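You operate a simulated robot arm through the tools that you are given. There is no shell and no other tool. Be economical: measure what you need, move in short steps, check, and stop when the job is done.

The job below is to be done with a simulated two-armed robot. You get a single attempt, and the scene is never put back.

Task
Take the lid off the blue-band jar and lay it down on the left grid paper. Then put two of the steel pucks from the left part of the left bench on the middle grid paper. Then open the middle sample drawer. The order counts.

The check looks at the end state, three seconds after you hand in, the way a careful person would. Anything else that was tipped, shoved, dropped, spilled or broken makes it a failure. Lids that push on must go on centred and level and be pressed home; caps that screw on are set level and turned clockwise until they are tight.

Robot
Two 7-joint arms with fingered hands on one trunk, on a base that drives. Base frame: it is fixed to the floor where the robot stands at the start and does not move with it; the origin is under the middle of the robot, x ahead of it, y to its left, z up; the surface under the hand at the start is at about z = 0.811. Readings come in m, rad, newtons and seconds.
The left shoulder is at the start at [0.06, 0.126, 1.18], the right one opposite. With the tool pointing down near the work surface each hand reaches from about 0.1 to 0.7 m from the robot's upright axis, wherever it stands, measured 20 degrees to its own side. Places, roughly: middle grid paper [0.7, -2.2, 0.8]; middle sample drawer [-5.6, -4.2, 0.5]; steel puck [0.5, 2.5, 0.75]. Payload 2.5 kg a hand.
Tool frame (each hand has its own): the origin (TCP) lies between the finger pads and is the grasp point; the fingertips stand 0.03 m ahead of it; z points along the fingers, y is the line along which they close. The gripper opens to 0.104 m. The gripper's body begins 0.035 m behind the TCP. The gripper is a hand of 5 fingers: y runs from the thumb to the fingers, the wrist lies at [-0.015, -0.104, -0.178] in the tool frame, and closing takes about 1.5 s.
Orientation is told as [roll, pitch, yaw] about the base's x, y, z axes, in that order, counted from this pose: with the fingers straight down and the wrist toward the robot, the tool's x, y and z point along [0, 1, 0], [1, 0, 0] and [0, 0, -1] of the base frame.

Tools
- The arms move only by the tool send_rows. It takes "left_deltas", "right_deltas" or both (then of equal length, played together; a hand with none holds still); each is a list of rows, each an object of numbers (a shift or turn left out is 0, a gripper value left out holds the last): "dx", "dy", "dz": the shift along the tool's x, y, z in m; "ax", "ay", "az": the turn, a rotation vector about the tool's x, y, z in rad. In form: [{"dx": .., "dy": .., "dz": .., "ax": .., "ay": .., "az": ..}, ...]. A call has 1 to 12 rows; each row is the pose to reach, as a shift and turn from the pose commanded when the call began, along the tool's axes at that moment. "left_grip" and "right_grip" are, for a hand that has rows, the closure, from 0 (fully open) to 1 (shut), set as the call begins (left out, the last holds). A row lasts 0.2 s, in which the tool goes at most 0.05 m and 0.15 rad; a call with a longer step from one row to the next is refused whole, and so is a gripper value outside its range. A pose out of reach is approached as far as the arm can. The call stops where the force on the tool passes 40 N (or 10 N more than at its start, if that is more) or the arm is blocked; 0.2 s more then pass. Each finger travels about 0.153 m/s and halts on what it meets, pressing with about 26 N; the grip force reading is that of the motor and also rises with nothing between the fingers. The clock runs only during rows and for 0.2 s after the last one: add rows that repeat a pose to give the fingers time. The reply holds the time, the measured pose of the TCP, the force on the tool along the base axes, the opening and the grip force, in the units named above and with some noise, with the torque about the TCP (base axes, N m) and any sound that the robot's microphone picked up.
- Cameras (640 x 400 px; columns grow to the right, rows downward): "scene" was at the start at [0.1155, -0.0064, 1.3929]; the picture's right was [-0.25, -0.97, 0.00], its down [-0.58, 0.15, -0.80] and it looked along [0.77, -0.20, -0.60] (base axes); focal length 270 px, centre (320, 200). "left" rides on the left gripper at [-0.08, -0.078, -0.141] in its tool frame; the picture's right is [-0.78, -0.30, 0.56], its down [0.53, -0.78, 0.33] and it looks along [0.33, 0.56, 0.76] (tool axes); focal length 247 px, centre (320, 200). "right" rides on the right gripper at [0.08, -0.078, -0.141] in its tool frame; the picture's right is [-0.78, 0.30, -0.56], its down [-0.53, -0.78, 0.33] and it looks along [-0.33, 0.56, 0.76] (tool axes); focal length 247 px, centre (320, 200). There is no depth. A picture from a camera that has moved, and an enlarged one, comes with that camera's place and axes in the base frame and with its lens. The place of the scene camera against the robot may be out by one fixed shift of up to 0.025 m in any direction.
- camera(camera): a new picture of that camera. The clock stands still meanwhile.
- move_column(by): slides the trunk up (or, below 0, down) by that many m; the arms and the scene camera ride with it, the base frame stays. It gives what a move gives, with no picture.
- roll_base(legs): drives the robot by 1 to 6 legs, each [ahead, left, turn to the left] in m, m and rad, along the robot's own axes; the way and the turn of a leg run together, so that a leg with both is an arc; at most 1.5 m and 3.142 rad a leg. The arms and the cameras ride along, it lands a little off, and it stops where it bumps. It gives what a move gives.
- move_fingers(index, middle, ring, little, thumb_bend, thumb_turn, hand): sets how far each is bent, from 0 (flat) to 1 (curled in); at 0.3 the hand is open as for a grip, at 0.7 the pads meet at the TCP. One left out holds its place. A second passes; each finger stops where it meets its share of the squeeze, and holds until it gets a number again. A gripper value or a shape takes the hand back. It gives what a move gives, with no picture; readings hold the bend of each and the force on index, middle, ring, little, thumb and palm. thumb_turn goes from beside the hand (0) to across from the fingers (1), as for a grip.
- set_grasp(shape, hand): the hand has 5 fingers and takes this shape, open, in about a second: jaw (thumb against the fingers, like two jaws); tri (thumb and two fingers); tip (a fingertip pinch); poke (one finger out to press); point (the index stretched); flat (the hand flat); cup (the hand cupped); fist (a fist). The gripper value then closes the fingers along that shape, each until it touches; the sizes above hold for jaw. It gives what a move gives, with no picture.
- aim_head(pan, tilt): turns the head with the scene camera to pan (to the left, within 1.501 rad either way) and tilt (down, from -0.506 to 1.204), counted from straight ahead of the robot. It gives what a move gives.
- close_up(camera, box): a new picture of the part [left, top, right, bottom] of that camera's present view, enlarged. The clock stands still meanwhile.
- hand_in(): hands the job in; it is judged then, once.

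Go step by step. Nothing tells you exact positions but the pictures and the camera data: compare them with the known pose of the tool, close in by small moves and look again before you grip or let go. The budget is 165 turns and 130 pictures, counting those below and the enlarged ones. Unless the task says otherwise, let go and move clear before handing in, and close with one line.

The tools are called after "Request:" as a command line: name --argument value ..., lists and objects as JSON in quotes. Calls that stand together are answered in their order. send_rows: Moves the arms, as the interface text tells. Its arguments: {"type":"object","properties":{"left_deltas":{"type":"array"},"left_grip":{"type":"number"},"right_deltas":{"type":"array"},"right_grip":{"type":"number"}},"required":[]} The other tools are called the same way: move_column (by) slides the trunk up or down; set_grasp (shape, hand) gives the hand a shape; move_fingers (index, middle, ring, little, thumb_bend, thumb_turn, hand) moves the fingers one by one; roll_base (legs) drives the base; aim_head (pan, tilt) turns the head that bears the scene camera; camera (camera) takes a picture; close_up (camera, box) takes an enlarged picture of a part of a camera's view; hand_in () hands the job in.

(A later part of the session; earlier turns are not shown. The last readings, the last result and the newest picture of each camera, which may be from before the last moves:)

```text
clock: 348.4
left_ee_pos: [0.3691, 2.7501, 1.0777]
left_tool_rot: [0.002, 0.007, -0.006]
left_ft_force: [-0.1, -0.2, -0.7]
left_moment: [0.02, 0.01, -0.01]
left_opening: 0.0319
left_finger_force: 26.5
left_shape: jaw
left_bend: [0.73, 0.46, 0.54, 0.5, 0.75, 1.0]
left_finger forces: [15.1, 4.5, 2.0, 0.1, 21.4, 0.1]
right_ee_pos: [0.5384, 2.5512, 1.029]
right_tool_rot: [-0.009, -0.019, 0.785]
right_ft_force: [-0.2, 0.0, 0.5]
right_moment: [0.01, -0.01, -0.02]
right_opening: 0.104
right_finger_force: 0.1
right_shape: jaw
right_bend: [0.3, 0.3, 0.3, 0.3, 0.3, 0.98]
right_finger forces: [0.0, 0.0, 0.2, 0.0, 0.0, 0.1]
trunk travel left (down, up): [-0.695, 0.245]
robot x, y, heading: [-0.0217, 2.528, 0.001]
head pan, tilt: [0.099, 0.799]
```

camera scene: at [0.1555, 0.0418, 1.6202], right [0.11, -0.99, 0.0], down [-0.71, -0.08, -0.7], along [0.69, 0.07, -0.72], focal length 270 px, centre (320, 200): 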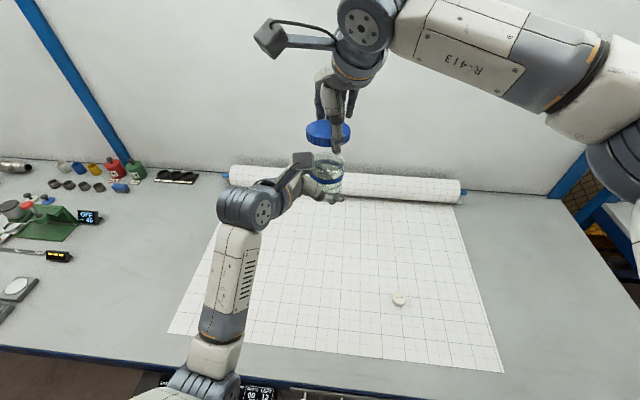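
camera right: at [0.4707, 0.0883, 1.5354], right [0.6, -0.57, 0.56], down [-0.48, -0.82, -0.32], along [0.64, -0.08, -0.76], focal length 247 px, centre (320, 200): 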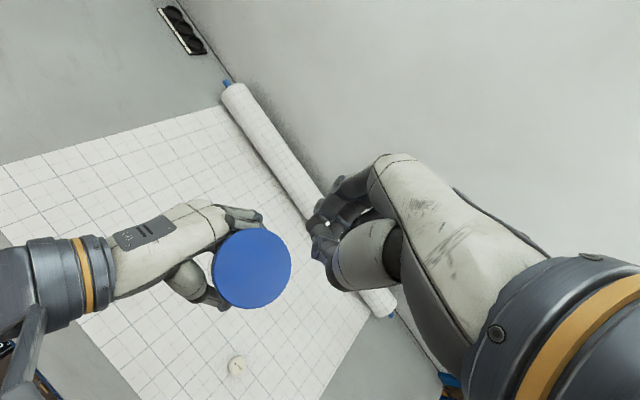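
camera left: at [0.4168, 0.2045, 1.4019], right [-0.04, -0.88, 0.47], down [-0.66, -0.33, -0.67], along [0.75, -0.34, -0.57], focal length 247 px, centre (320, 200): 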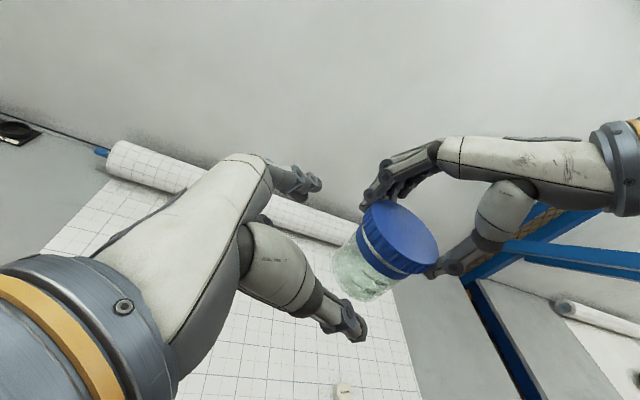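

Right above it. Descending and gripping.

Request:
send_rows --right_deltas '[{"dz": 0.04}, {"dz": 0.08}, {"dz": 0.12}, {"dz": 0.15}, {"dz": 0.17}, {"dz": 0.181}]'

Request:
send_rows --right_deltas '[{"dz": 0}, {"dz": 0}, {"dz": 0}, {"dz": 0}, {"dz": 0}, {"dz": 0}, {"dz": 0}, {"dz": 0}, {"dz": 0}]' --right_grip 1

Request:
send_rows --right_deltas '[{"dz": -0.01}, {"dz": -0.03}, {"dz": -0.07}, {"dz": -0.11}, {"dz": -0.15}, {"dz": -0.19}, {"dz": -0.23}]'

```text
clock: 349.8
left_ee_pos: [0.369, 2.7512, 1.0806]
left_tool_rot: [-0.001, 0.006, -0.008]
left_ft_force: [0.1, -0.3, -0.4]
left_moment: [-0.02, 0.01, 0.02]
left_opening: 0.0315
left_finger_force: 25.8
left_shape: jaw
left_bend: [0.73, 0.46, 0.54, 0.5, 0.75, 1.0]
left_finger forces: [15.2, 4.6, 1.9, 0.0, 21.3, 0.0]
right_ee_pos: [0.5113, 2.544, 0.8703]
right_tool_rot: [-0.008, -0.022, 0.782]
right_ft_force: [0.8, -0.1, 0.1]
right_moment: [0.03, -0.01, 0.0]
right_opening: 0.1038
right_finger_force: 0.0
right_shape: jaw
right_bend: [0.3, 0.3, 0.3, 0.3, 0.3, 0.97]
right_finger forces: [0.0, 0.0, 0.0, 0.0, 0.1, 0.0]
right hand out of reach, approached as far as the arm can: row 2, 3, 4, 5, 6
trunk travel left (down, up): [-0.695, 0.245]
robot x, y, heading: [-0.0204, 2.5275, 0.008]
head pan, tilt: [0.099, 0.799]
```

```text
clock: 351.8
left_ee_pos: [0.3687, 2.7514, 1.0782]
left_tool_rot: [-0.001, 0.007, -0.008]
left_ft_force: [-0.1, 0.3, -0.3]
left_moment: [-0.04, 0.0, 0.03]
left_opening: 0.0317
left_finger_force: 26.0
left_shape: jaw
left_bend: [0.73, 0.46, 0.54, 0.5, 0.75, 1.0]
left_finger forces: [15.0, 4.6, 2.0, 0.0, 21.4, 0.1]
right_ee_pos: [0.5117, 2.5446, 0.8699]
right_tool_rot: [-0.009, -0.019, 0.784]
right_ft_force: [-0.9, -0.2, -0.1]
right_moment: [-0.03, -0.03, 0.01]
right_opening: 0.0001
right_finger_force: 25.7
right_shape: jaw
right_bend: [0.7, 0.7, 0.7, 0.7, 0.46, 1.0]
right_finger forces: [0.0, 0.0, 0.0, 0.1, 0.1, 0.1]
trunk travel left (down, up): [-0.695, 0.245]
robot x, y, heading: [-0.021, 2.5263, 0.004]
head pan, tilt: [0.099, 0.799]
```

```text
clock: 353.4
left_ee_pos: [0.3693, 2.7505, 1.0795]
left_tool_rot: [-0.001, 0.006, -0.007]
left_ft_force: [0.2, 0.4, -0.9]
left_moment: [0.02, 0.0, 0.04]
left_opening: 0.0317
left_finger_force: 26.3
left_shape: jaw
left_bend: [0.73, 0.46, 0.54, 0.5, 0.75, 1.0]
left_finger forces: [15.0, 4.6, 2.0, 0.0, 21.4, 0.0]
right_ee_pos: [0.5064, 2.543, 1.1003]
right_tool_rot: [-0.009, -0.018, 0.785]
right_ft_force: [0.0, -0.2, 0.6]
right_moment: [-0.01, 0.0, -0.05]
right_opening: 0.0
right_finger_force: 25.9
right_shape: jaw
right_bend: [0.7, 0.7, 0.7, 0.7, 0.46, 1.0]
right_finger forces: [0.0, 0.0, 0.0, 0.0, 0.0, 0.0]
trunk travel left (down, up): [-0.695, 0.245]
robot x, y, heading: [-0.0184, 2.5285, 0.005]
head pan, tilt: [0.099, 0.799]
```

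Out of downward reach at this height; nothing was touched. I lower the trunk 0.12 m (raising the left hand to compensate) and retry.

Request:
send_rows --left_deltas '[{"dz": -0.035}, {"dz": -0.07}, {"dz": -0.1}]' --right_deltas '[{"dz": 0}, {"dz": 0}, {"dz": 0}]' --right_grip 0

Request:
move_column --by -0.12

Request:
send_rows --right_deltas '[{"dx": -0.008, "dy": 0.014}, {"dx": -0.016, "dy": 0.0273}, {"dx": -0.016, "dy": 0.0273, "dz": 0.03}, {"dx": -0.016, "dy": 0.0273, "dz": 0.06}]'

```text
clock: 354.2
left_ee_pos: [0.3709, 2.7513, 1.1803]
left_tool_rot: [-0.001, 0.008, -0.007]
left_ft_force: [-0.4, 0.5, -0.8]
left_moment: [0.01, -0.02, 0.0]
left_opening: 0.032
left_finger_force: 26.0
left_shape: jaw
left_bend: [0.73, 0.46, 0.54, 0.5, 0.75, 1.0]
left_finger forces: [15.1, 4.7, 2.0, 0.0, 21.4, 0.1]
right_ee_pos: [0.5065, 2.5434, 1.1006]
right_tool_rot: [-0.008, -0.019, 0.782]
right_ft_force: [0.1, -1.0, -0.3]
right_moment: [0.02, 0.0, 0.0]
right_opening: 0.1038
right_finger_force: 0.1
right_shape: jaw
right_bend: [0.3, 0.3, 0.3, 0.3, 0.3, 0.98]
right_finger forces: [0.0, 0.0, 0.1, 0.0, 0.0, 0.1]
trunk travel left (down, up): [-0.695, 0.245]
robot x, y, heading: [-0.021, 2.5266, 0.005]
head pan, tilt: [0.099, 0.799]
```

```text
clock: 355.7
left_ee_pos: [0.3709, 2.7516, 1.0592]
left_tool_rot: [-0.001, 0.007, -0.007]
left_ft_force: [-0.3, 0.2, -0.2]
left_moment: [-0.01, 0.02, 0.0]
left_opening: 0.0316
left_finger_force: 26.3
left_shape: jaw
left_bend: [0.73, 0.46, 0.54, 0.5, 0.75, 1.0]
left_finger forces: [15.1, 4.7, 2.0, 0.1, 21.3, 0.0]
right_ee_pos: [0.5054, 2.5423, 0.9796]
right_tool_rot: [-0.008, -0.019, 0.784]
right_ft_force: [0.1, 0.1, -0.2]
right_moment: [-0.02, -0.03, -0.03]
right_opening: 0.1037
right_finger_force: 0.1
right_shape: jaw
right_bend: [0.3, 0.3, 0.3, 0.3, 0.3, 0.98]
right_finger forces: [0.1, 0.0, 0.0, 0.0, 0.0, 0.1]
trunk travel left (down, up): [-0.575, 0.365]
robot x, y, heading: [-0.0221, 2.5268, 0.006]
head pan, tilt: [0.099, 0.799]
```

```text
clock: 356.7
left_ee_pos: [0.3712, 2.7504, 1.0595]
left_tool_rot: [-0.002, 0.007, -0.007]
left_ft_force: [0.1, 0.4, -0.5]
left_moment: [0.03, 0.01, 0.03]
left_opening: 0.0321
left_finger_force: 25.4
left_shape: jaw
left_bend: [0.73, 0.46, 0.54, 0.5, 0.75, 1.0]
left_finger forces: [15.1, 4.7, 2.0, 0.0, 21.4, 0.1]
right_ee_pos: [0.5387, 2.5525, 0.9189]
right_tool_rot: [-0.009, -0.019, 0.785]
right_ft_force: [0.2, -0.6, -0.3]
right_moment: [-0.03, 0.0, 0.0]
right_opening: 0.104
right_finger_force: 0.1
right_shape: jaw
right_bend: [0.3, 0.3, 0.3, 0.3, 0.3, 0.98]
right_finger forces: [0.0, 0.1, 0.0, 0.1, 0.1, 0.0]
trunk travel left (down, up): [-0.575, 0.365]
robot x, y, heading: [-0.019, 2.523, 0.005]
head pan, tilt: [0.099, 0.799]
```

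Position reached: (0.539, 2.5525). Descending and gripping.

Request:
send_rows --right_deltas '[{"dz": 0.03}, {"dz": 0.055}, {"dz": 0.0705}]'

Request:
send_rows --right_deltas '[{"dz": 0}, {"dz": 0}, {"dz": 0}, {"dz": 0}, {"dz": 0}, {"dz": 0}, {"dz": 0}, {"dz": 0}, {"dz": 0}]' --right_grip 1

```text
clock: 357.5
left_ee_pos: [0.3708, 2.7507, 1.0592]
left_tool_rot: [-0.001, 0.008, -0.006]
left_ft_force: [0.5, 0.3, 0.1]
left_moment: [0.01, 0.0, 0.01]
left_opening: 0.0319
left_finger_force: 26.1
left_shape: jaw
left_bend: [0.73, 0.46, 0.54, 0.5, 0.75, 1.0]
left_finger forces: [15.2, 4.7, 2.0, 0.1, 21.3, 0.0]
right_ee_pos: [0.5405, 2.5511, 0.8498]
right_tool_rot: [-0.01, -0.019, 0.783]
right_ft_force: [-0.3, 0.6, -0.5]
right_moment: [-0.03, 0.03, -0.01]
right_opening: 0.1039
right_finger_force: 0.0
right_shape: jaw
right_bend: [0.3, 0.3, 0.3, 0.3, 0.3, 0.98]
right_finger forces: [0.0, 0.1, 0.1, 0.0, 0.0, 0.0]
trunk travel left (down, up): [-0.575, 0.365]
robot x, y, heading: [-0.0194, 2.5254, 0.003]
head pan, tilt: [0.099, 0.799]
```

```text
clock: 359.5
left_ee_pos: [0.3708, 2.7517, 1.0584]
left_tool_rot: [-0.001, 0.007, -0.007]
left_ft_force: [0.5, 0.0, -0.6]
left_moment: [-0.03, 0.0, 0.01]
left_opening: 0.0316
left_finger_force: 26.1
left_shape: jaw
left_bend: [0.73, 0.46, 0.54, 0.5, 0.75, 1.0]
left_finger forces: [15.1, 4.7, 2.0, 0.0, 21.3, 0.0]
right_ee_pos: [0.5399, 2.5511, 0.85]
right_tool_rot: [-0.009, -0.017, 0.784]
right_ft_force: [0.0, -0.4, 0.6]
right_moment: [-0.01, 0.01, -0.02]
right_opening: 0.0053
right_finger_force: 26.4
right_shape: jaw
right_bend: [0.7, 0.57, 0.71, 0.68, 0.76, 1.0]
right_finger forces: [0.2, 0.1, 0.5, 0.0, 0.0, 0.0]
trunk travel left (down, up): [-0.575, 0.365]
robot x, y, heading: [-0.0199, 2.5272, 0.004]
head pan, tilt: [0.099, 0.799]
```

It closed beside the puck (middle finger touching). I open, rise, shift about 15 mm toward where it touched, and retry.

Request:
send_rows --right_deltas '[{"dz": 0}, {"dz": 0}, {"dz": 0}, {"dz": -0.02}, {"dz": -0.045}, {"dz": -0.045, "dx": -0.0134, "dy": -0.006}, {"dz": -0.02, "dx": -0.0134, "dy": -0.006}, {"dz": 0.0, "dx": -0.0134, "dy": -0.006}]' --right_grip 0

Request:
send_rows --right_deltas '[{"dz": 0}, {"dz": 0}, {"dz": 0}, {"dz": 0}, {"dz": 0}, {"dz": 0}, {"dz": 0}, {"dz": 0}, {"dz": 0}]' --right_grip 1

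```text
clock: 361.3
left_ee_pos: [0.3699, 2.7515, 1.058]
left_tool_rot: [-0.003, 0.006, -0.008]
left_ft_force: [0.2, -0.2, -0.2]
left_moment: [0.01, -0.02, 0.03]
left_opening: 0.0319
left_finger_force: 25.9
left_shape: jaw
left_bend: [0.73, 0.46, 0.54, 0.5, 0.75, 1.0]
left_finger forces: [15.1, 4.6, 2.0, 0.0, 21.3, 0.0]
right_ee_pos: [0.5434, 2.5376, 0.8786]
right_tool_rot: [-0.01, -0.023, 0.78]
right_ft_force: [0.9, 0.9, -0.2]
right_moment: [-0.01, -0.01, 0.02]
right_opening: 0.1039
right_finger_force: 0.1
right_shape: jaw
right_bend: [0.3, 0.3, 0.3, 0.3, 0.3, 0.98]
right_finger forces: [0.1, 0.1, 0.1, 0.0, 0.1, 0.1]
right hand out of reach, approached as far as the arm can: row 7, 8
trunk travel left (down, up): [-0.575, 0.365]
robot x, y, heading: [-0.0188, 2.5284, 0.004]
head pan, tilt: [0.099, 0.799]
```

```text
clock: 363.3
left_ee_pos: [0.3704, 2.7511, 1.0586]
left_tool_rot: [-0.002, 0.007, -0.008]
left_ft_force: [0.1, 0.3, -0.8]
left_moment: [-0.03, 0.02, -0.01]
left_opening: 0.0321
left_finger_force: 26.2
left_shape: jaw
left_bend: [0.73, 0.46, 0.54, 0.5, 0.75, 1.0]
left_finger forces: [15.2, 4.7, 2.1, 0.0, 21.3, 0.0]
right_ee_pos: [0.5436, 2.5378, 0.8786]
right_tool_rot: [-0.01, -0.019, 0.781]
right_ft_force: [0.5, 0.1, -0.1]
right_moment: [-0.04, 0.02, -0.02]
right_opening: 0.0
right_finger_force: 25.9
right_shape: jaw
right_bend: [0.7, 0.7, 0.7, 0.7, 0.46, 1.0]
right_finger forces: [0.0, 0.0, 0.0, 0.0, 0.0, 0.0]
trunk travel left (down, up): [-0.575, 0.365]
robot x, y, heading: [-0.0255, 2.5247, 0.009]
head pan, tilt: [0.099, 0.799]
```

Reach limit again at that yaw. I reduce the yaw to about 0.5, descend and close.

Request:
send_rows --right_deltas '[{"dz": 0}, {"dz": 0}, {"dz": 0, "az": 0.13}, {"dz": 0, "az": 0.26}, {"dz": 0.01, "az": 0.26}, {"dz": 0.02, "az": 0.26}, {"dz": 0.0295, "az": 0.26}]' --right_grip 0

Request:
send_rows --right_deltas '[{"dz": 0}, {"dz": 0}, {"dz": 0}, {"dz": 0}, {"dz": 0}, {"dz": 0}, {"dz": 0}, {"dz": 0}, {"dz": 0}]' --right_grip 1

```text
clock: 364.9
left_ee_pos: [0.3711, 2.7504, 1.0597]
left_tool_rot: [-0.001, 0.004, -0.008]
left_ft_force: [0.3, -0.5, -1.5]
left_moment: [-0.02, -0.01, -0.01]
left_opening: 0.0318
left_finger_force: 26.3
left_shape: jaw
left_bend: [0.73, 0.46, 0.54, 0.5, 0.75, 1.0]
left_finger forces: [15.2, 4.7, 2.0, 0.2, 21.3, 0.1]
right_ee_pos: [0.5445, 2.5375, 0.8479]
right_tool_rot: [-0.003, -0.02, 0.524]
right_ft_force: [0.2, -0.5, -0.3]
right_moment: [0.0, -0.01, 0.03]
right_opening: 0.1036
right_finger_force: 0.0
right_shape: jaw
right_bend: [0.3, 0.3, 0.3, 0.3, 0.3, 0.98]
right_finger forces: [0.0, 0.0, 0.1, 0.0, 0.0, 0.0]
trunk travel left (down, up): [-0.575, 0.365]
robot x, y, heading: [-0.0194, 2.5241, -0.001]
head pan, tilt: [0.099, 0.799]
```

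```text
clock: 366.9
left_ee_pos: [0.3717, 2.7499, 1.0595]
left_tool_rot: [-0.001, 0.006, -0.009]
left_ft_force: [-0.6, -0.1, -0.5]
left_moment: [-0.04, 0.02, -0.02]
left_opening: 0.0319
left_finger_force: 25.9
left_shape: jaw
left_bend: [0.73, 0.46, 0.54, 0.5, 0.75, 1.0]
left_finger forces: [15.1, 4.7, 1.9, 0.0, 21.4, 0.0]
right_ee_pos: [0.5444, 2.538, 0.8484]
right_tool_rot: [-0.002, -0.021, 0.524]
right_ft_force: [0.2, -0.3, 0.5]
right_moment: [-0.01, -0.03, 0.01]
right_opening: 0.0038
right_finger_force: 26.1
right_shape: jaw
right_bend: [0.7, 0.72, 0.7, 0.7, 0.79, 1.0]
right_finger forces: [0.0, 0.0, 0.4, 0.0, 0.1, 0.1]
trunk travel left (down, up): [-0.575, 0.365]
robot x, y, heading: [-0.0164, 2.5266, 0.001]
head pan, tilt: [0.099, 0.799]
```

Still missed. I raise the hand and use one picture from the right-hand camera to locate the puck.

Request:
send_rows --right_deltas '[{"dz": 0}, {"dz": 0}, {"dz": -0.03}, {"dz": -0.07}, {"dz": -0.11}]' --right_grip 0

Request:
camera --camera "right"

```text
clock: 368.1
left_ee_pos: [0.37, 2.7509, 1.0587]
left_tool_rot: [-0.002, 0.006, -0.007]
left_ft_force: [-0.2, -0.6, -0.8]
left_moment: [-0.02, 0.03, 0.01]
left_opening: 0.0319
left_finger_force: 26.0
left_shape: jaw
left_bend: [0.73, 0.46, 0.54, 0.5, 0.75, 1.0]
left_finger forces: [15.1, 4.6, 2.0, 0.0, 21.3, 0.0]
right_ee_pos: [0.5416, 2.5363, 0.959]
right_tool_rot: [-0.004, -0.023, 0.521]
right_ft_force: [-0.2, 0.5, 0.9]
right_moment: [-0.04, -0.01, -0.02]
right_opening: 0.1039
right_finger_force: 0.1
right_shape: jaw
right_bend: [0.3, 0.3, 0.3, 0.3, 0.3, 0.98]
right_finger forces: [0.1, 0.1, 0.1, 0.1, 0.0, 0.0]
trunk travel left (down, up): [-0.575, 0.365]
robot x, y, heading: [-0.0228, 2.5271, 0.003]
head pan, tilt: [0.099, 0.799]
```

```text
1 pictures are left
camera right: at [0.4338, 2.5651, 1.0987], right [0.63, -0.53, 0.57], down [-0.4, -0.85, -0.35], along [0.66, -0.01, -0.75], focal length 247 px, centre (320, 200)
```

right: 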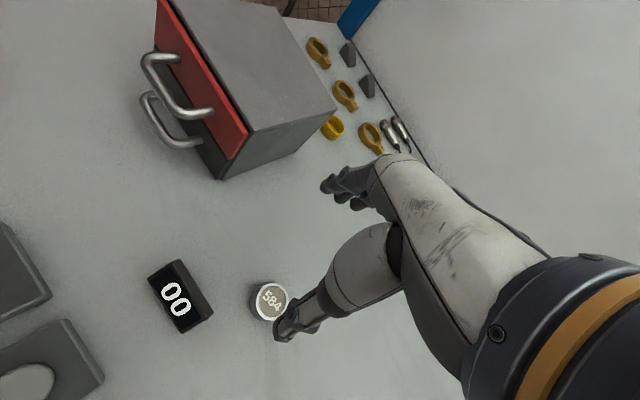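

Puck 584 is at (0.533, 2.499), nudged a little by my earlier attempt. I centre on it and grip.

Request:
send_rows --right_deltas '[{"dx": -0.014, "dy": -0.013}, {"dx": -0.028, "dy": -0.026}, {"dx": -0.028, "dy": -0.026, "dz": 0.035}, {"dx": -0.028, "dy": -0.026, "dz": 0.07}, {"dx": -0.028, "dy": -0.026, "dz": 0.095}, {"dx": -0.028, "dy": -0.026, "dz": 0.1105}]'

Request:
send_rows --right_deltas '[{"dz": 0}, {"dz": 0}, {"dz": 0}, {"dz": 0}, {"dz": 0}, {"dz": 0}, {"dz": 0}, {"dz": 0}, {"dz": 0}]' --right_grip 1

Request:
send_rows --right_deltas '[{"dz": -0.01}, {"dz": -0.03}, {"dz": -0.07}, {"dz": -0.11}, {"dz": -0.15}, {"dz": -0.19}]'

```text
clock: 369.5
left_ee_pos: [0.3705, 2.7505, 1.0589]
left_tool_rot: [-0.001, 0.008, -0.009]
left_ft_force: [-0.3, 0.3, -1.1]
left_moment: [-0.03, 0.03, 0.0]
left_opening: 0.0317
left_finger_force: 25.9
left_shape: jaw
left_bend: [0.73, 0.46, 0.54, 0.5, 0.75, 1.0]
left_finger forces: [15.0, 4.7, 2.1, 0.0, 21.3, 0.0]
right_ee_pos: [0.536, 2.4992, 0.8484]
right_tool_rot: [-0.003, -0.02, 0.524]
right_ft_force: [-0.1, -0.6, -0.6]
right_moment: [0.0, 0.03, 0.04]
right_opening: 0.1039
right_finger_force: 0.1
right_shape: jaw
right_bend: [0.3, 0.3, 0.3, 0.3, 0.3, 0.98]
right_finger forces: [0.1, 0.0, 0.1, 0.0, 0.0, 0.0]
trunk travel left (down, up): [-0.575, 0.365]
robot x, y, heading: [-0.0226, 2.5241, 0.004]
head pan, tilt: [0.099, 0.799]
```

```text
clock: 371.5
left_ee_pos: [0.3714, 2.7506, 1.0593]
left_tool_rot: [-0.002, 0.006, -0.008]
left_ft_force: [-0.1, -0.3, 0.2]
left_moment: [0.0, 0.0, -0.02]
left_opening: 0.0317
left_finger_force: 25.8
left_shape: jaw
left_bend: [0.73, 0.46, 0.54, 0.5, 0.75, 1.0]
left_finger forces: [15.2, 4.7, 2.1, 0.1, 21.3, 0.0]
right_ee_pos: [0.5358, 2.5, 0.8503]
right_tool_rot: [-0.004, -0.021, 0.524]
right_ft_force: [0.9, -0.1, -0.3]
right_moment: [-0.01, -0.01, -0.01]
right_opening: 0.0319
right_finger_force: 25.9
right_shape: jaw
right_bend: [0.74, 0.56, 0.61, 0.59, 0.74, 1.0]
right_finger forces: [14.2, 7.8, 0.0, 0.0, 22.3, 0.1]
trunk travel left (down, up): [-0.575, 0.365]
robot x, y, heading: [-0.0238, 2.525, 0.002]
head pan, tilt: [0.099, 0.799]
```

```text
clock: 372.9
left_ee_pos: [0.37, 2.7513, 1.0591]
left_tool_rot: [-0.002, 0.006, -0.008]
left_ft_force: [0.4, -0.7, -1.6]
left_moment: [-0.05, -0.02, 0.0]
left_opening: 0.0317
left_finger_force: 25.9
left_shape: jaw
left_bend: [0.73, 0.46, 0.54, 0.5, 0.75, 1.0]
left_finger forces: [15.1, 4.7, 2.1, 0.0, 21.3, 0.0]
right_ee_pos: [0.5321, 2.499, 1.0381]
right_tool_rot: [-0.003, -0.019, 0.525]
right_ft_force: [0.0, -0.2, -1.2]
right_moment: [0.03, 0.0, 0.01]
right_opening: 0.0318
right_finger_force: 25.7
right_shape: jaw
right_bend: [0.74, 0.56, 0.62, 0.59, 0.74, 1.0]
right_finger forces: [14.2, 8.0, 0.1, 0.1, 22.2, 0.0]
trunk travel left (down, up): [-0.575, 0.365]
robot x, y, heading: [-0.0215, 2.5247, 0.004]
head pan, tilt: [0.099, 0.799]
```

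Both hands hold matching numbered pucks. Now the drive back along the bench and through the corridor toward the middle paper.

Request:
roll_base --legs '[[-0.3, 0, 0], [0, -1.3, 0], [0, -1.2, 0], [-0.18, 0, 0], [0, 0, -1.571]]'

```text
clock: 391.7
left_ee_pos: [-0.2946, -0.3694, 1.059]
left_tool_rot: [-0.001, 0.007, -1.583]
left_ft_force: [0.3, 0.1, -0.8]
left_moment: [0.03, 0.0, 0.0]
left_opening: 0.0315
left_finger_force: 25.7
left_shape: jaw
left_bend: [0.73, 0.46, 0.54, 0.5, 0.75, 1.0]
left_finger forces: [15.2, 5.1, 2.4, 0.0, 20.9, 0.0]
right_ee_pos: [-0.5474, -0.5312, 1.039]
right_tool_rot: [-0.003, -0.023, -1.051]
right_ft_force: [-0.4, 0.0, 0.0]
right_moment: [0.03, 0.02, -0.02]
right_opening: 0.0315
right_finger_force: 26.3
right_shape: jaw
right_bend: [0.74, 0.56, 0.62, 0.59, 0.74, 1.0]
right_finger forces: [14.2, 8.1, 0.0, 0.1, 21.9, 0.1]
trunk travel left (down, up): [-0.575, 0.365]
robot x, y, heading: [-0.5166, 0.0231, -1.574]
head pan, tilt: [0.099, 0.799]
```

Request:
roll_base --legs '[[0, -0.4, 0], [1.0, 0, 0], [0.6, 0.3, 0], [0.62, 0.1, 0]]'

```text
clock: 400.6
left_ee_pos: [-0.6053, -1.5835, 1.0744]
left_tool_rot: [0.036, -0.008, -1.538]
left_ft_force: [-0.6, 0.0, -1.1]
left_moment: [0.0, 0.0, 0.0]
left_opening: 0.0313
left_finger_force: 26.4
left_shape: jaw
left_bend: [0.73, 0.46, 0.54, 0.5, 0.75, 1.0]
left_finger forces: [15.4, 5.1, 2.7, 0.0, 21.2, 0.1]
right_ee_pos: [-0.8502, -1.7551, 1.0468]
right_tool_rot: [0.023, -0.051, -1.009]
right_ft_force: [0.0, 0.6, -0.2]
right_moment: [-0.02, -0.01, 0.0]
right_opening: 0.0316
right_finger_force: 25.3
right_shape: jaw
right_bend: [0.74, 0.56, 0.62, 0.59, 0.74, 1.0]
right_finger forces: [14.2, 8.4, 0.0, 0.0, 22.2, 0.1]
trunk travel left (down, up): [-0.575, 0.365]
robot x, y, heading: [-0.8157, -1.209, -1.526]
head pan, tilt: [0.099, 0.799]
stopped in leg 3: the robot was blocked; the commanded pose is now the measured one
```

Bumped lightly on the left at the cabinet. I back off to the right and go further straight before moving left.

Request:
roll_base --legs '[[0, -0.08, -0.04], [0.58, 0, 0]]'

```text
clock: 404.6
left_ee_pos: [-0.6731, -2.1918, 1.0601]
left_tool_rot: [-0.003, 0.008, -1.586]
left_ft_force: [-0.1, 0.5, -1.4]
left_moment: [0.0, 0.06, 0.0]
left_opening: 0.0316
left_finger_force: 26.1
left_shape: jaw
left_bend: [0.73, 0.46, 0.54, 0.5, 0.75, 1.0]
left_finger forces: [15.3, 5.2, 2.7, 0.0, 20.9, 0.0]
right_ee_pos: [-0.9271, -2.3533, 1.0389]
right_tool_rot: [-0.004, -0.02, -1.055]
right_ft_force: [-0.4, 0.7, -0.6]
right_moment: [0.03, -0.02, 0.01]
right_opening: 0.0314
right_finger_force: 26.0
right_shape: jaw
right_bend: [0.74, 0.56, 0.62, 0.59, 0.74, 1.0]
right_finger forces: [14.4, 8.6, 0.1, 0.0, 22.1, 0.1]
trunk travel left (down, up): [-0.575, 0.365]
robot x, y, heading: [-0.8936, -1.7967, -1.575]
head pan, tilt: [0.099, 0.799]
```

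Request:
roll_base --legs '[[0.15, 0.22, 0], [0.25, 0.1, 0], [0, 0, 1.575]]'

```text
clock: 411.9
left_ee_pos: [-0.1851, -1.9736, 1.0588]
left_tool_rot: [-0.001, 0.006, 0.0]
left_ft_force: [-1.1, 0.2, -0.8]
left_moment: [0.0, 0.01, 0.04]
left_opening: 0.0311
left_finger_force: 26.3
left_shape: jaw
left_bend: [0.73, 0.46, 0.54, 0.5, 0.75, 1.0]
left_finger forces: [15.5, 5.2, 2.7, 0.1, 20.5, 0.1]
right_ee_pos: [-0.0197, -2.224, 1.0387]
right_tool_rot: [-0.004, -0.02, 0.534]
right_ft_force: [0.5, -0.2, -0.9]
right_moment: [0.03, -0.03, -0.02]
right_opening: 0.0314
right_finger_force: 25.7
right_shape: jaw
right_bend: [0.74, 0.56, 0.62, 0.59, 0.74, 1.0]
right_finger forces: [14.2, 8.4, 0.1, 0.1, 21.8, 0.0]
trunk travel left (down, up): [-0.575, 0.365]
robot x, y, heading: [-0.5723, -2.2011, 0.019]
head pan, tilt: [0.099, 0.799]
```

Facing the middle bench. Driving up to it.

Request:
roll_base --legs '[[0.54, 0, -0.015]]'

```text
clock: 415.0
left_ee_pos: [0.3596, -1.9782, 1.0588]
left_tool_rot: [-0.003, 0.006, -0.019]
left_ft_force: [0.2, -0.1, -0.7]
left_moment: [-0.04, 0.01, 0.04]
left_opening: 0.0311
left_finger_force: 26.2
left_shape: jaw
left_bend: [0.73, 0.46, 0.54, 0.5, 0.75, 1.0]
left_finger forces: [15.5, 5.2, 2.9, 0.1, 20.5, 0.1]
right_ee_pos: [0.5184, -2.2342, 1.038]
right_tool_rot: [-0.004, -0.021, 0.514]
right_ft_force: [0.1, 0.4, -0.8]
right_moment: [0.01, -0.02, 0.0]
right_opening: 0.0311
right_finger_force: 26.1
right_shape: jaw
right_bend: [0.74, 0.56, 0.62, 0.59, 0.74, 1.0]
right_finger forces: [14.3, 8.5, 0.0, 0.0, 21.8, 0.0]
trunk travel left (down, up): [-0.575, 0.365]
robot x, y, heading: [-0.0337, -2.1973, -0.014]
head pan, tilt: [0.099, 0.799]
```

Now placing both pucks in the free front zone of the middle paper: left at about (0.49, -2.0), right at (0.49, -2.23).

Request:
send_rows --left_deltas '[{"dx": -0.007, "dy": 0.043}, {"dx": -0.014, "dy": 0.087}, {"dx": -0.02, "dy": 0.13}, {"dx": -0.02, "dy": 0.13, "dz": 0.045}, {"dx": -0.02, "dy": 0.13, "dz": 0.09}, {"dx": -0.02, "dy": 0.13, "dz": 0.135}, {"dx": -0.02, "dy": 0.13, "dz": 0.175}, {"dx": -0.02, "dy": 0.13, "dz": 0.198}, {"dx": -0.02, "dy": 0.13, "dz": 0.206}]' --right_deltas '[{"dx": 0.007, "dy": -0.012}, {"dx": 0.0138, "dy": -0.0244}, {"dx": 0.0138, "dy": -0.0244}, {"dx": 0.0138, "dy": -0.0244, "dz": 0.04}, {"dx": 0.0138, "dy": -0.0244, "dz": 0.08}, {"dx": 0.0138, "dy": -0.0244, "dz": 0.12}, {"dx": 0.0138, "dy": -0.0244, "dz": 0.155}, {"dx": 0.0138, "dy": -0.0244, "dz": 0.175}, {"dx": 0.0138, "dy": -0.0244, "dz": 0.184}]'

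Request:
send_rows --left_deltas '[{"dz": 0.002}, {"dz": 0.003}]' --right_deltas '[{"dz": 0.002}, {"dz": 0.002}]'

```text
clock: 417.0
left_ee_pos: [0.4882, -2.0014, 0.8519]
left_tool_rot: [0.001, 0.007, -0.02]
left_ft_force: [-0.3, 0.0, -1.2]
left_moment: [-0.02, -0.02, 0.03]
left_opening: 0.0314
left_finger_force: 26.1
left_shape: jaw
left_bend: [0.73, 0.46, 0.54, 0.5, 0.75, 1.0]
left_finger forces: [15.5, 5.1, 3.0, 0.0, 20.6, 0.0]
right_ee_pos: [0.493, -2.2326, 0.854]
right_tool_rot: [-0.004, -0.022, 0.514]
right_ft_force: [-0.4, -0.2, 0.0]
right_moment: [-0.02, -0.01, -0.02]
right_opening: 0.0315
right_finger_force: 25.5
right_shape: jaw
right_bend: [0.74, 0.56, 0.62, 0.59, 0.74, 1.0]
right_finger forces: [14.3, 8.4, 0.0, 0.0, 21.7, 0.1]
trunk travel left (down, up): [-0.575, 0.365]
robot x, y, heading: [-0.0354, -2.1988, -0.015]
head pan, tilt: [0.099, 0.799]
```

```text
clock: 417.6
left_ee_pos: [0.4883, -2.0024, 0.85]
left_tool_rot: [-0.002, 0.003, -0.019]
left_ft_force: [-1.4, -0.4, 3.3]
left_moment: [0.02, -0.04, 0.03]
left_opening: 0.031
left_finger_force: 25.9
left_shape: jaw
left_bend: [0.73, 0.46, 0.54, 0.5, 0.75, 1.0]
left_finger forces: [15.6, 4.8, 3.9, 0.1, 21.4, 0.0]
right_ee_pos: [0.4938, -2.2324, 0.8527]
right_tool_rot: [-0.002, -0.021, 0.513]
right_ft_force: [0.0, -0.3, 0.7]
right_moment: [0.0, 0.0, -0.01]
right_opening: 0.0313
right_finger_force: 26.4
right_shape: jaw
right_bend: [0.74, 0.56, 0.62, 0.59, 0.74, 1.0]
right_finger forces: [14.3, 8.6, 0.1, 0.0, 21.7, 0.0]
trunk travel left (down, up): [-0.575, 0.365]
robot x, y, heading: [-0.0375, -2.1964, -0.013]
head pan, tilt: [0.099, 0.799]
```

Contact felt on the paper. Releasing both and rising clear.

Request:
send_rows --left_deltas '[{"dz": 0}, {"dz": 0}, {"dz": 0}, {"dz": 0}]' --right_deltas '[{"dz": 0}, {"dz": 0}, {"dz": 0}, {"dz": 0}]' --left_grip 0 --right_grip 0

Request:
send_rows --left_deltas '[{"dz": -0.02}, {"dz": -0.06}, {"dz": -0.1}, {"dz": -0.14}, {"dz": -0.18}, {"dz": -0.22}]' --right_deltas '[{"dz": -0.02}, {"dz": -0.06}, {"dz": -0.1}, {"dz": -0.14}, {"dz": -0.18}, {"dz": -0.22}]'

Request:
roll_base --legs '[[-0.5, 0, 0.01]]'

```text
clock: 418.6
left_ee_pos: [0.4888, -2.002, 0.8504]
left_tool_rot: [-0.001, 0.008, -0.021]
left_ft_force: [-0.1, -0.2, -0.2]
left_moment: [0.01, 0.0, 0.0]
left_opening: 0.1037
left_finger_force: 0.0
left_shape: jaw
left_bend: [0.3, 0.3, 0.3, 0.3, 0.3, 0.98]
left_finger forces: [0.0, 0.0, 0.0, 0.1, 0.1, 0.1]
right_ee_pos: [0.4951, -2.2332, 0.8531]
right_tool_rot: [-0.005, -0.022, 0.513]
right_ft_force: [0.0, 0.0, -0.8]
right_moment: [0.01, 0.0, 0.0]
right_opening: 0.1037
right_finger_force: 0.2
right_shape: jaw
right_bend: [0.3, 0.3, 0.3, 0.3, 0.3, 0.98]
right_finger forces: [0.1, 0.1, 0.0, 0.1, 0.0, 0.1]
trunk travel left (down, up): [-0.575, 0.365]
robot x, y, heading: [-0.0323, -2.2007, -0.011]
head pan, tilt: [0.099, 0.799]
```

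```text
clock: 420.0
left_ee_pos: [0.4895, -2.0, 1.0686]
left_tool_rot: [0.0, 0.007, -0.019]
left_ft_force: [0.2, 0.5, -0.2]
left_moment: [0.01, 0.0, 0.0]
left_opening: 0.1036
left_finger_force: 0.1
left_shape: jaw
left_bend: [0.3, 0.3, 0.3, 0.3, 0.3, 0.98]
left_finger forces: [0.0, 0.1, 0.1, 0.1, 0.1, 0.0]
right_ee_pos: [0.4895, -2.2337, 1.0744]
right_tool_rot: [-0.004, -0.02, 0.512]
right_ft_force: [-0.5, -0.1, 0.6]
right_moment: [0.01, 0.01, 0.0]
right_opening: 0.1035
right_finger_force: 0.1
right_shape: jaw
right_bend: [0.3, 0.3, 0.3, 0.3, 0.3, 0.98]
right_finger forces: [0.1, 0.1, 0.0, 0.1, 0.0, 0.0]
trunk travel left (down, up): [-0.575, 0.365]
robot x, y, heading: [-0.0364, -2.2008, -0.007]
head pan, tilt: [0.099, 0.799]
```

```text
clock: 423.0
left_ee_pos: [-0.0099, -1.9959, 1.0685]
left_tool_rot: [-0.002, 0.008, -0.014]
left_ft_force: [-0.3, -0.1, 0.0]
left_moment: [-0.02, -0.03, 0.0]
left_opening: 0.1034
left_finger_force: 0.1
left_shape: jaw
left_bend: [0.3, 0.3, 0.3, 0.3, 0.3, 0.98]
left_finger forces: [0.0, 0.0, 0.1, 0.1, 0.1, 0.0]
right_ee_pos: [-0.0089, -2.2292, 1.0722]
right_tool_rot: [-0.005, -0.021, 0.516]
right_ft_force: [-0.1, -0.9, -0.6]
right_moment: [0.0, -0.01, -0.05]
right_opening: 0.1037
right_finger_force: 0.0
right_shape: jaw
right_bend: [0.3, 0.3, 0.3, 0.3, 0.3, 0.98]
right_finger forces: [0.0, 0.0, 0.1, 0.0, 0.0, 0.0]
trunk travel left (down, up): [-0.575, 0.365]
robot x, y, heading: [-0.5324, -2.1976, -0.001]
head pan, tilt: [0.099, 0.799]
```

Pucks placed. Remaining: the middle sample drawer far across the room. I back away and drive south past the bin, then west.

Request:
roll_base --legs '[[0, -0.8, 0], [0, -0.75, 0], [0, 0, 3.14]]'

```text
clock: 438.2
left_ee_pos: [-1.066, -3.9406, 1.0694]
left_tool_rot: [-0.001, 0.007, 3.125]
left_ft_force: [0.4, 0.1, 0.1]
left_moment: [-0.01, 0.02, -0.04]
left_opening: 0.1036
left_finger_force: 0.0
left_shape: jaw
left_bend: [0.3, 0.3, 0.3, 0.3, 0.3, 0.98]
left_finger forces: [0.0, 0.0, 0.0, 0.0, 0.0, 0.0]
right_ee_pos: [-1.064, -3.7081, 1.0718]
right_tool_rot: [-0.003, -0.02, -2.625]
right_ft_force: [-0.1, -0.4, 0.6]
right_moment: [0.02, 0.0, 0.0]
right_opening: 0.1038
right_finger_force: 0.0
right_shape: jaw
right_bend: [0.3, 0.3, 0.3, 0.3, 0.3, 0.98]
right_finger forces: [0.0, 0.0, 0.0, 0.0, 0.0, 0.0]
trunk travel left (down, up): [-0.575, 0.365]
robot x, y, heading: [-0.5431, -3.7374, 3.137]
head pan, tilt: [0.099, 0.799]
```

Clear so far at (-0.54, -3.74), facing west. Driving west in stages.

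Request:
roll_base --legs '[[1.4, 0, 0]]'

Request:
roll_base --legs '[[1.3, 0, 0]]'

```text
clock: 445.1
left_ee_pos: [-2.4452, -3.9429, 1.0688]
left_tool_rot: [-0.002, 0.007, 3.134]
left_ft_force: [1.4, -0.3, 0.3]
left_moment: [0.0, -0.01, -0.05]
left_opening: 0.1036
left_finger_force: 0.1
left_shape: jaw
left_bend: [0.3, 0.3, 0.3, 0.3, 0.3, 0.98]
left_finger forces: [0.0, 0.1, 0.0, 0.0, 0.1, 0.0]
right_ee_pos: [-2.4483, -3.7088, 1.0734]
right_tool_rot: [-0.004, -0.022, -2.619]
right_ft_force: [-0.2, 0.4, -0.2]
right_moment: [-0.01, 0.0, 0.01]
right_opening: 0.1037
right_finger_force: 0.0
right_shape: jaw
right_bend: [0.3, 0.3, 0.3, 0.3, 0.3, 0.98]
right_finger forces: [0.0, 0.0, 0.0, 0.1, 0.0, 0.0]
trunk travel left (down, up): [-0.575, 0.365]
robot x, y, heading: [-1.9225, -3.7369, -3.141]
head pan, tilt: [0.099, 0.799]
```

```text
clock: 451.7
left_ee_pos: [-3.7467, -3.9623, 1.0686]
left_tool_rot: [-0.002, 0.007, -3.135]
left_ft_force: [0.3, -0.4, -0.2]
left_moment: [0.0, 0.01, -0.03]
left_opening: 0.1037
left_finger_force: 0.2
left_shape: jaw
left_bend: [0.3, 0.3, 0.3, 0.3, 0.3, 0.98]
left_finger forces: [0.0, 0.1, 0.0, 0.0, 0.1, 0.1]
right_ee_pos: [-3.752, -3.7288, 1.0724]
right_tool_rot: [-0.005, -0.02, -2.605]
right_ft_force: [1.4, 0.4, 0.1]
right_moment: [0.02, 0.01, -0.01]
right_opening: 0.1037
right_finger_force: 0.1
right_shape: jaw
right_bend: [0.3, 0.3, 0.3, 0.3, 0.3, 0.98]
right_finger forces: [0.0, 0.1, 0.1, 0.0, 0.0, 0.0]
trunk travel left (down, up): [-0.575, 0.365]
robot x, y, heading: [-3.2242, -3.7502, -3.124]
head pan, tilt: [0.099, 0.799]
```

Request:
roll_base --legs '[[1.2, 0, -0.017]]'

Request:
roll_base --legs '[[0.1, 0.4, 0]]'

Request:
aim_head --pan 0.0 --tilt 0.75

```text
clock: 457.8
left_ee_pos: [-4.9449, -3.968, 1.0692]
left_tool_rot: [-0.002, 0.007, 3.136]
left_ft_force: [-0.5, -0.3, -0.5]
left_moment: [0.02, 0.0, -0.01]
left_opening: 0.1038
left_finger_force: 0.2
left_shape: jaw
left_bend: [0.3, 0.3, 0.3, 0.3, 0.3, 0.98]
left_finger forces: [0.0, 0.0, 0.0, 0.0, 0.0, 0.0]
right_ee_pos: [-4.9462, -3.7359, 1.0721]
right_tool_rot: [-0.004, -0.02, -2.617]
right_ft_force: [-0.3, 0.5, 0.3]
right_moment: [-0.01, -0.04, -0.02]
right_opening: 0.104
right_finger_force: 0.0
right_shape: jaw
right_bend: [0.3, 0.3, 0.3, 0.3, 0.3, 0.98]
right_finger forces: [0.1, 0.1, 0.1, 0.1, 0.0, 0.0]
trunk travel left (down, up): [-0.575, 0.365]
robot x, y, heading: [-4.4233, -3.7616, -3.135]
head pan, tilt: [0.099, 0.799]
```

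```text
clock: 460.3
left_ee_pos: [-5.0402, -4.3715, 1.0699]
left_tool_rot: [-0.002, 0.006, 3.138]
left_ft_force: [0.1, 0.3, 0.2]
left_moment: [-0.01, 0.0, -0.01]
left_opening: 0.1035
left_finger_force: 0.1
left_shape: jaw
left_bend: [0.3, 0.3, 0.3, 0.3, 0.3, 0.98]
left_finger forces: [0.1, 0.1, 0.0, 0.0, 0.0, 0.0]
right_ee_pos: [-5.0429, -4.1384, 1.0726]
right_tool_rot: [-0.003, -0.021, -2.614]
right_ft_force: [0.5, -0.4, -0.5]
right_moment: [0.01, 0.0, -0.02]
right_opening: 0.1037
right_finger_force: 0.0
right_shape: jaw
right_bend: [0.3, 0.3, 0.3, 0.3, 0.3, 0.98]
right_finger forces: [0.0, 0.0, 0.0, 0.0, 0.1, 0.0]
trunk travel left (down, up): [-0.575, 0.365]
robot x, y, heading: [-4.5143, -4.1629, -3.128]
head pan, tilt: [0.099, 0.799]
```

```text
clock: 461.0
left_ee_pos: [-5.0397, -4.3723, 1.0696]
left_tool_rot: [0.0, 0.007, 3.14]
left_ft_force: [-0.2, 0.4, -0.3]
left_moment: [0.02, 0.02, -0.01]
left_opening: 0.1037
left_finger_force: 0.1
left_shape: jaw
left_bend: [0.3, 0.3, 0.3, 0.3, 0.3, 0.98]
left_finger forces: [0.0, 0.1, 0.0, 0.0, 0.1, 0.0]
right_ee_pos: [-5.0432, -4.1388, 1.0728]
right_tool_rot: [-0.004, -0.022, -2.615]
right_ft_force: [-0.3, -0.2, 0.3]
right_moment: [0.01, -0.02, 0.05]
right_opening: 0.1038
right_finger_force: 0.0
right_shape: jaw
right_bend: [0.3, 0.3, 0.3, 0.3, 0.3, 0.98]
right_finger forces: [0.0, 0.0, 0.1, 0.0, 0.1, 0.0]
trunk travel left (down, up): [-0.575, 0.365]
robot x, y, heading: [-4.5223, -4.1664, -3.138]
head pan, tilt: [0.0, 0.75]
```

I'm facing the drawer cabinet about 1.1 m away. I spread the hands out of the view and take the last picture.

Request:
send_rows --left_deltas '[{"dx": 0.04}, {"dx": 0.08}, {"dx": 0.12}, {"dx": 0.15}, {"dx": 0.15}]' --right_deltas '[{"dx": -0.036, "dy": -0.021}, {"dx": -0.073, "dy": -0.042}, {"dx": -0.11, "dy": -0.063}, {"dx": -0.147, "dy": -0.084}, {"dx": -0.182, "dy": -0.105}]'

Request:
close_up --camera "scene" --box '[160, 100, 480, 300]'

```text
clock: 462.2
left_ee_pos: [-5.0412, -4.5208, 1.0679]
left_tool_rot: [-0.001, 0.007, 3.139]
left_ft_force: [0.5, -0.6, 0.5]
left_moment: [0.05, 0.0, 0.01]
left_opening: 0.1039
left_finger_force: 0.0
left_shape: jaw
left_bend: [0.3, 0.3, 0.3, 0.3, 0.3, 0.98]
left_finger forces: [0.0, 0.1, 0.0, 0.1, 0.0, 0.0]
right_ee_pos: [-5.0451, -3.9683, 1.0716]
right_tool_rot: [-0.004, -0.02, -2.617]
right_ft_force: [-1.1, -0.4, -0.5]
right_moment: [-0.01, 0.0, 0.03]
right_opening: 0.1037
right_finger_force: 0.1
right_shape: jaw
right_bend: [0.3, 0.3, 0.3, 0.3, 0.3, 0.98]
right_finger forces: [0.1, 0.0, 0.0, 0.0, 0.1, 0.0]
right hand out of reach, approached as far as the arm can: row 5
trunk travel left (down, up): [-0.575, 0.365]
robot x, y, heading: [-4.5184, -4.1612, -3.133]
head pan, tilt: [0.0, 0.75]
```

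```text
2.00 times, centred on (320, 200) of scene
camera zoom: at [-4.6506, -4.1506, 1.3841], right [-0.01, 1.0, 0.0], down [0.68, 0.01, -0.73], along [-0.73, -0.01, -0.68], focal length 540 px, centre (320, 200)
```

zoom: 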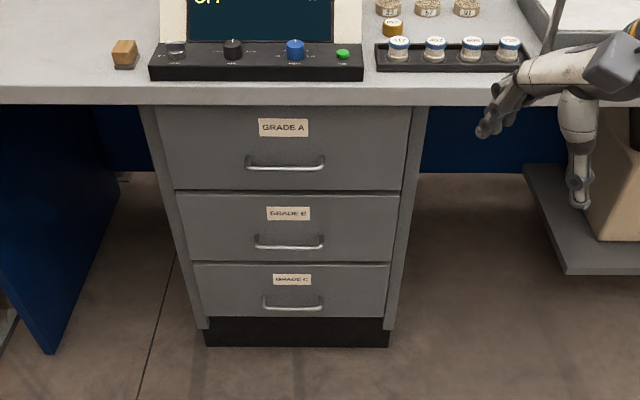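

The picture shows it clearly: the middle drawer is "GRADE B", its bar handle near (-5.46, -4.215, 0.49). I tuck the arms in, lower the trunk, and turn the left hand to point forward at the bar.

Request:
send_rows --left_deltas '[{"dx": -0.04, "dy": -0.02}, {"dx": -0.08, "dy": -0.04}, {"dx": -0.12, "dy": -0.06}, {"dx": -0.16, "dy": -0.08}, {"dx": -0.2, "dy": -0.1}, {"dx": -0.24, "dy": -0.12}, {"dx": -0.27, "dy": -0.13}]' --right_deltas '[{"dx": 0.02, "dy": -0.035}, {"dx": 0.04, "dy": -0.07}, {"dx": 0.06, "dy": -0.1}, {"dx": 0.08, "dy": -0.13}, {"dx": 0.08, "dy": -0.13}, {"dx": 0.08, "dy": -0.13}, {"dx": 0.08, "dy": -0.13}]'

Request:
move_column --by -0.35

Request:
send_rows --left_deltas '[{"ax": -0.14}, {"ax": -0.28}, {"ax": -0.42}, {"ax": -0.56}, {"ax": -0.7}, {"ax": -0.84}, {"ax": -0.98}, {"ax": -1.12}, {"ax": -1.26}, {"ax": -1.35}]'

```text
clock: 463.8
left_ee_pos: [-4.9088, -4.2515, 1.0684]
left_tool_rot: [-0.001, 0.005, 3.139]
left_ft_force: [-0.2, 0.8, -0.4]
left_moment: [-0.02, 0.01, 0.0]
left_opening: 0.1038
left_finger_force: 0.1
left_shape: jaw
left_bend: [0.3, 0.3, 0.3, 0.3, 0.3, 0.98]
left_finger forces: [0.0, 0.0, 0.0, 0.1, 0.0, 0.0]
right_ee_pos: [-4.893, -3.9729, 1.0684]
right_tool_rot: [-0.003, -0.021, -2.612]
right_ft_force: [0.5, -0.6, -0.9]
right_moment: [-0.02, 0.0, -0.03]
right_opening: 0.1038
right_finger_force: 0.1
right_shape: jaw
right_bend: [0.3, 0.3, 0.3, 0.3, 0.3, 0.98]
right_finger forces: [0.0, 0.1, 0.0, 0.1, 0.0, 0.0]
trunk travel left (down, up): [-0.575, 0.365]
robot x, y, heading: [-4.5192, -4.1658, -3.133]
head pan, tilt: [0.0, 0.75]
```

```text
clock: 467.4
left_ee_pos: [-4.9102, -4.257, 1.0273]
left_tool_rot: [0.018, 0.011, -3.142]
left_ft_force: [0.6, -0.9, 0.3]
left_moment: [0.0, -0.04, 0.04]
left_opening: 0.1035
left_finger_force: 0.0
left_shape: jaw
left_bend: [0.3, 0.3, 0.3, 0.3, 0.3, 0.98]
left_finger forces: [0.0, 0.0, 0.0, 0.0, 0.0, 0.0]
right_ee_pos: [-4.8945, -3.9786, 1.0207]
right_tool_rot: [0.014, -0.027, -2.611]
right_ft_force: [-0.1, 0.8, 0.5]
right_moment: [0.02, 0.0, 0.03]
right_opening: 0.1037
right_finger_force: 0.2
right_shape: jaw
right_bend: [0.3, 0.3, 0.3, 0.3, 0.3, 0.98]
right_finger forces: [0.0, 0.1, 0.1, 0.0, 0.1, 0.0]
trunk travel left (down, up): [-0.531, 0.409]
robot x, y, heading: [-4.5156, -4.1838, -3.132]
head pan, tilt: [0.0, 0.75]
stopped: the arm was blocked; the commanded pose is now the measured one
```

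```text
clock: 469.6
left_ee_pos: [-4.9106, -4.2573, 1.028]
left_tool_rot: [0.089, -1.341, 3.054]
left_ft_force: [-0.5, 0.4, 0.1]
left_moment: [-0.01, -0.02, -0.01]
left_opening: 0.1038
left_finger_force: 0.1
left_shape: jaw
left_bend: [0.3, 0.3, 0.3, 0.3, 0.3, 0.98]
left_finger forces: [0.0, 0.0, 0.0, 0.1, 0.0, 0.0]
left hand out of reach, approached as far as the arm can: row 3, 4, 5, 6, 7, 8
right_ee_pos: [-4.8934, -3.9772, 1.0207]
right_tool_rot: [0.015, -0.029, -2.615]
right_ft_force: [0.0, -0.2, 0.1]
right_moment: [-0.05, 0.0, 0.01]
right_opening: 0.1041
right_finger_force: 0.0
right_shape: jaw
right_bend: [0.3, 0.3, 0.3, 0.3, 0.3, 0.98]
right_finger forces: [0.0, 0.0, 0.1, 0.0, 0.0, 0.1]
trunk travel left (down, up): [-0.531, 0.409]
robot x, y, heading: [-4.5171, -4.1854, -3.127]
head pan, tilt: [0.0, 0.75]
```

The hand orientation works, but the trunk stopped as an elbow touched something behind. I raise it back, move forward to clear that, and lower there.

Request:
move_column --by 0.06

Request:
roll_base --legs '[[0.25, 0, -0.01]]'

Request:
move_column --by -0.3

```text
clock: 470.6
left_ee_pos: [-4.909, -4.272, 1.0856]
left_tool_rot: [-0.003, -1.343, -3.142]
left_ft_force: [-0.4, -0.5, -0.5]
left_moment: [-0.01, 0.01, -0.02]
left_opening: 0.1036
left_finger_force: 0.1
left_shape: jaw
left_bend: [0.3, 0.3, 0.3, 0.3, 0.3, 0.98]
left_finger forces: [0.0, 0.0, 0.2, 0.0, 0.0, 0.0]
right_ee_pos: [-4.8915, -3.9932, 1.085]
right_tool_rot: [-0.003, -0.021, -2.613]
right_ft_force: [-0.5, -0.4, -0.1]
right_moment: [-0.02, -0.01, -0.02]
right_opening: 0.1036
right_finger_force: 0.0
right_shape: jaw
right_bend: [0.3, 0.3, 0.3, 0.3, 0.3, 0.98]
right_finger forces: [0.0, 0.0, 0.1, 0.0, 0.0, 0.0]
trunk travel left (down, up): [-0.591, 0.349]
robot x, y, heading: [-4.5172, -4.1894, -3.132]
head pan, tilt: [0.0, 0.75]
```

```text
clock: 472.4
left_ee_pos: [-5.1609, -4.2663, 1.0866]
left_tool_rot: [-0.003, -1.343, 3.129]
left_ft_force: [-0.1, -0.1, 0.8]
left_moment: [0.02, -0.02, 0.0]
left_opening: 0.1038
left_finger_force: 0.0
left_shape: jaw
left_bend: [0.3, 0.3, 0.3, 0.3, 0.3, 0.98]
left_finger forces: [0.0, 0.1, 0.0, 0.1, 0.0, 0.1]
right_ee_pos: [-5.1392, -3.9884, 1.0848]
right_tool_rot: [-0.004, -0.023, -2.627]
right_ft_force: [0.1, -0.5, -0.7]
right_moment: [-0.04, 0.0, 0.01]
right_opening: 0.1039
right_finger_force: 0.0
right_shape: jaw
right_bend: [0.3, 0.3, 0.3, 0.3, 0.3, 0.98]
right_finger forces: [0.0, 0.0, 0.1, 0.0, 0.0, 0.1]
trunk travel left (down, up): [-0.591, 0.349]
robot x, y, heading: [-4.7668, -4.1862, 3.138]
head pan, tilt: [0.0, 0.75]
```

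```text
clock: 475.4
left_ee_pos: [-5.1592, -4.2672, 0.7868]
left_tool_rot: [-0.005, -1.344, 3.129]
left_ft_force: [0.0, 0.1, 0.3]
left_moment: [0.0, 0.01, 0.01]
left_opening: 0.1035
left_finger_force: 0.1
left_shape: jaw
left_bend: [0.3, 0.3, 0.3, 0.3, 0.3, 0.98]
left_finger forces: [0.1, 0.0, 0.0, 0.0, 0.1, 0.1]
right_ee_pos: [-5.1396, -3.9884, 0.7853]
right_tool_rot: [-0.002, -0.021, -2.626]
right_ft_force: [0.7, 0.0, 0.6]
right_moment: [0.03, 0.03, -0.04]
right_opening: 0.1037
right_finger_force: 0.1
right_shape: jaw
right_bend: [0.3, 0.3, 0.3, 0.3, 0.3, 0.98]
right_finger forces: [0.0, 0.0, 0.1, 0.0, 0.0, 0.0]
trunk travel left (down, up): [-0.291, 0.649]
robot x, y, heading: [-4.7706, -4.185, 3.141]
head pan, tilt: [0.0, 0.75]
```

Lowered freely. I go down further, shift to the handle's y, and drive a bit closer.

Request:
move_column --by -0.25

Request:
send_rows --left_deltas '[{"dx": -0.026, "dy": -0.018, "dz": 0.0}, {"dx": -0.052, "dy": -0.036, "dz": 0.004}]'

Request:
roll_base --legs '[[0.15, 0, 0]]'

```text
clock: 478.0
left_ee_pos: [-5.1597, -4.2679, 0.5356]
left_tool_rot: [-0.003, -1.344, 3.13]
left_ft_force: [-0.3, 0.2, 0.2]
left_moment: [-0.02, 0.0, -0.03]
left_opening: 0.1037
left_finger_force: 0.1
left_shape: jaw
left_bend: [0.3, 0.3, 0.3, 0.3, 0.3, 0.98]
left_finger forces: [0.1, 0.1, 0.0, 0.0, 0.0, 0.0]
right_ee_pos: [-5.1394, -3.9883, 0.5359]
right_tool_rot: [-0.003, -0.02, -2.628]
right_ft_force: [0.6, 0.0, 0.0]
right_moment: [-0.02, -0.01, 0.01]
right_opening: 0.1038
right_finger_force: 0.1
right_shape: jaw
right_bend: [0.3, 0.3, 0.3, 0.3, 0.3, 0.98]
right_finger forces: [0.0, 0.0, 0.0, 0.0, 0.0, 0.0]
trunk travel left (down, up): [-0.041, 0.899]
robot x, y, heading: [-4.7687, -4.1801, 3.134]
head pan, tilt: [0.0, 0.75]
```

```text
clock: 478.6
left_ee_pos: [-5.1554, -4.2141, 0.5009]
left_tool_rot: [0.002, -1.345, 3.125]
left_ft_force: [1.4, 0.2, -1.0]
left_moment: [-0.01, -0.02, -0.02]
left_opening: 0.1039
left_finger_force: 0.0
left_shape: jaw
left_bend: [0.3, 0.3, 0.3, 0.3, 0.3, 0.98]
left_finger forces: [0.1, 0.0, 0.0, 0.1, 0.0, 0.0]
right_ee_pos: [-5.1391, -3.9881, 0.5355]
right_tool_rot: [-0.004, -0.021, -2.626]
right_ft_force: [-0.2, -0.1, -0.5]
right_moment: [-0.02, 0.01, -0.04]
right_opening: 0.1036
right_finger_force: 0.1
right_shape: jaw
right_bend: [0.3, 0.3, 0.3, 0.3, 0.3, 0.98]
right_finger forces: [0.0, 0.0, 0.0, 0.0, 0.0, 0.0]
trunk travel left (down, up): [-0.041, 0.899]
robot x, y, heading: [-4.7701, -4.1882, 3.138]
head pan, tilt: [0.0, 0.75]
```

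```text
clock: 480.0
left_ee_pos: [-5.3052, -4.215, 0.5004]
left_tool_rot: [-0.002, -1.344, 3.128]
left_ft_force: [-0.7, -0.5, -0.4]
left_moment: [0.0, 0.02, -0.01]
left_opening: 0.1038
left_finger_force: 0.0
left_shape: jaw
left_bend: [0.3, 0.3, 0.3, 0.3, 0.3, 0.98]
left_finger forces: [0.0, 0.0, 0.1, 0.1, 0.1, 0.1]
right_ee_pos: [-5.2895, -3.9872, 0.5353]
right_tool_rot: [-0.003, -0.022, -2.627]
right_ft_force: [0.3, 0.6, -0.2]
right_moment: [0.0, 0.03, -0.02]
right_opening: 0.1037
right_finger_force: 0.1
right_shape: jaw
right_bend: [0.3, 0.3, 0.3, 0.3, 0.3, 0.98]
right_finger forces: [0.1, 0.0, 0.0, 0.1, 0.0, 0.0]
trunk travel left (down, up): [-0.041, 0.899]
robot x, y, heading: [-4.9192, -4.1834, 3.138]
head pan, tilt: [0.0, 0.75]
```

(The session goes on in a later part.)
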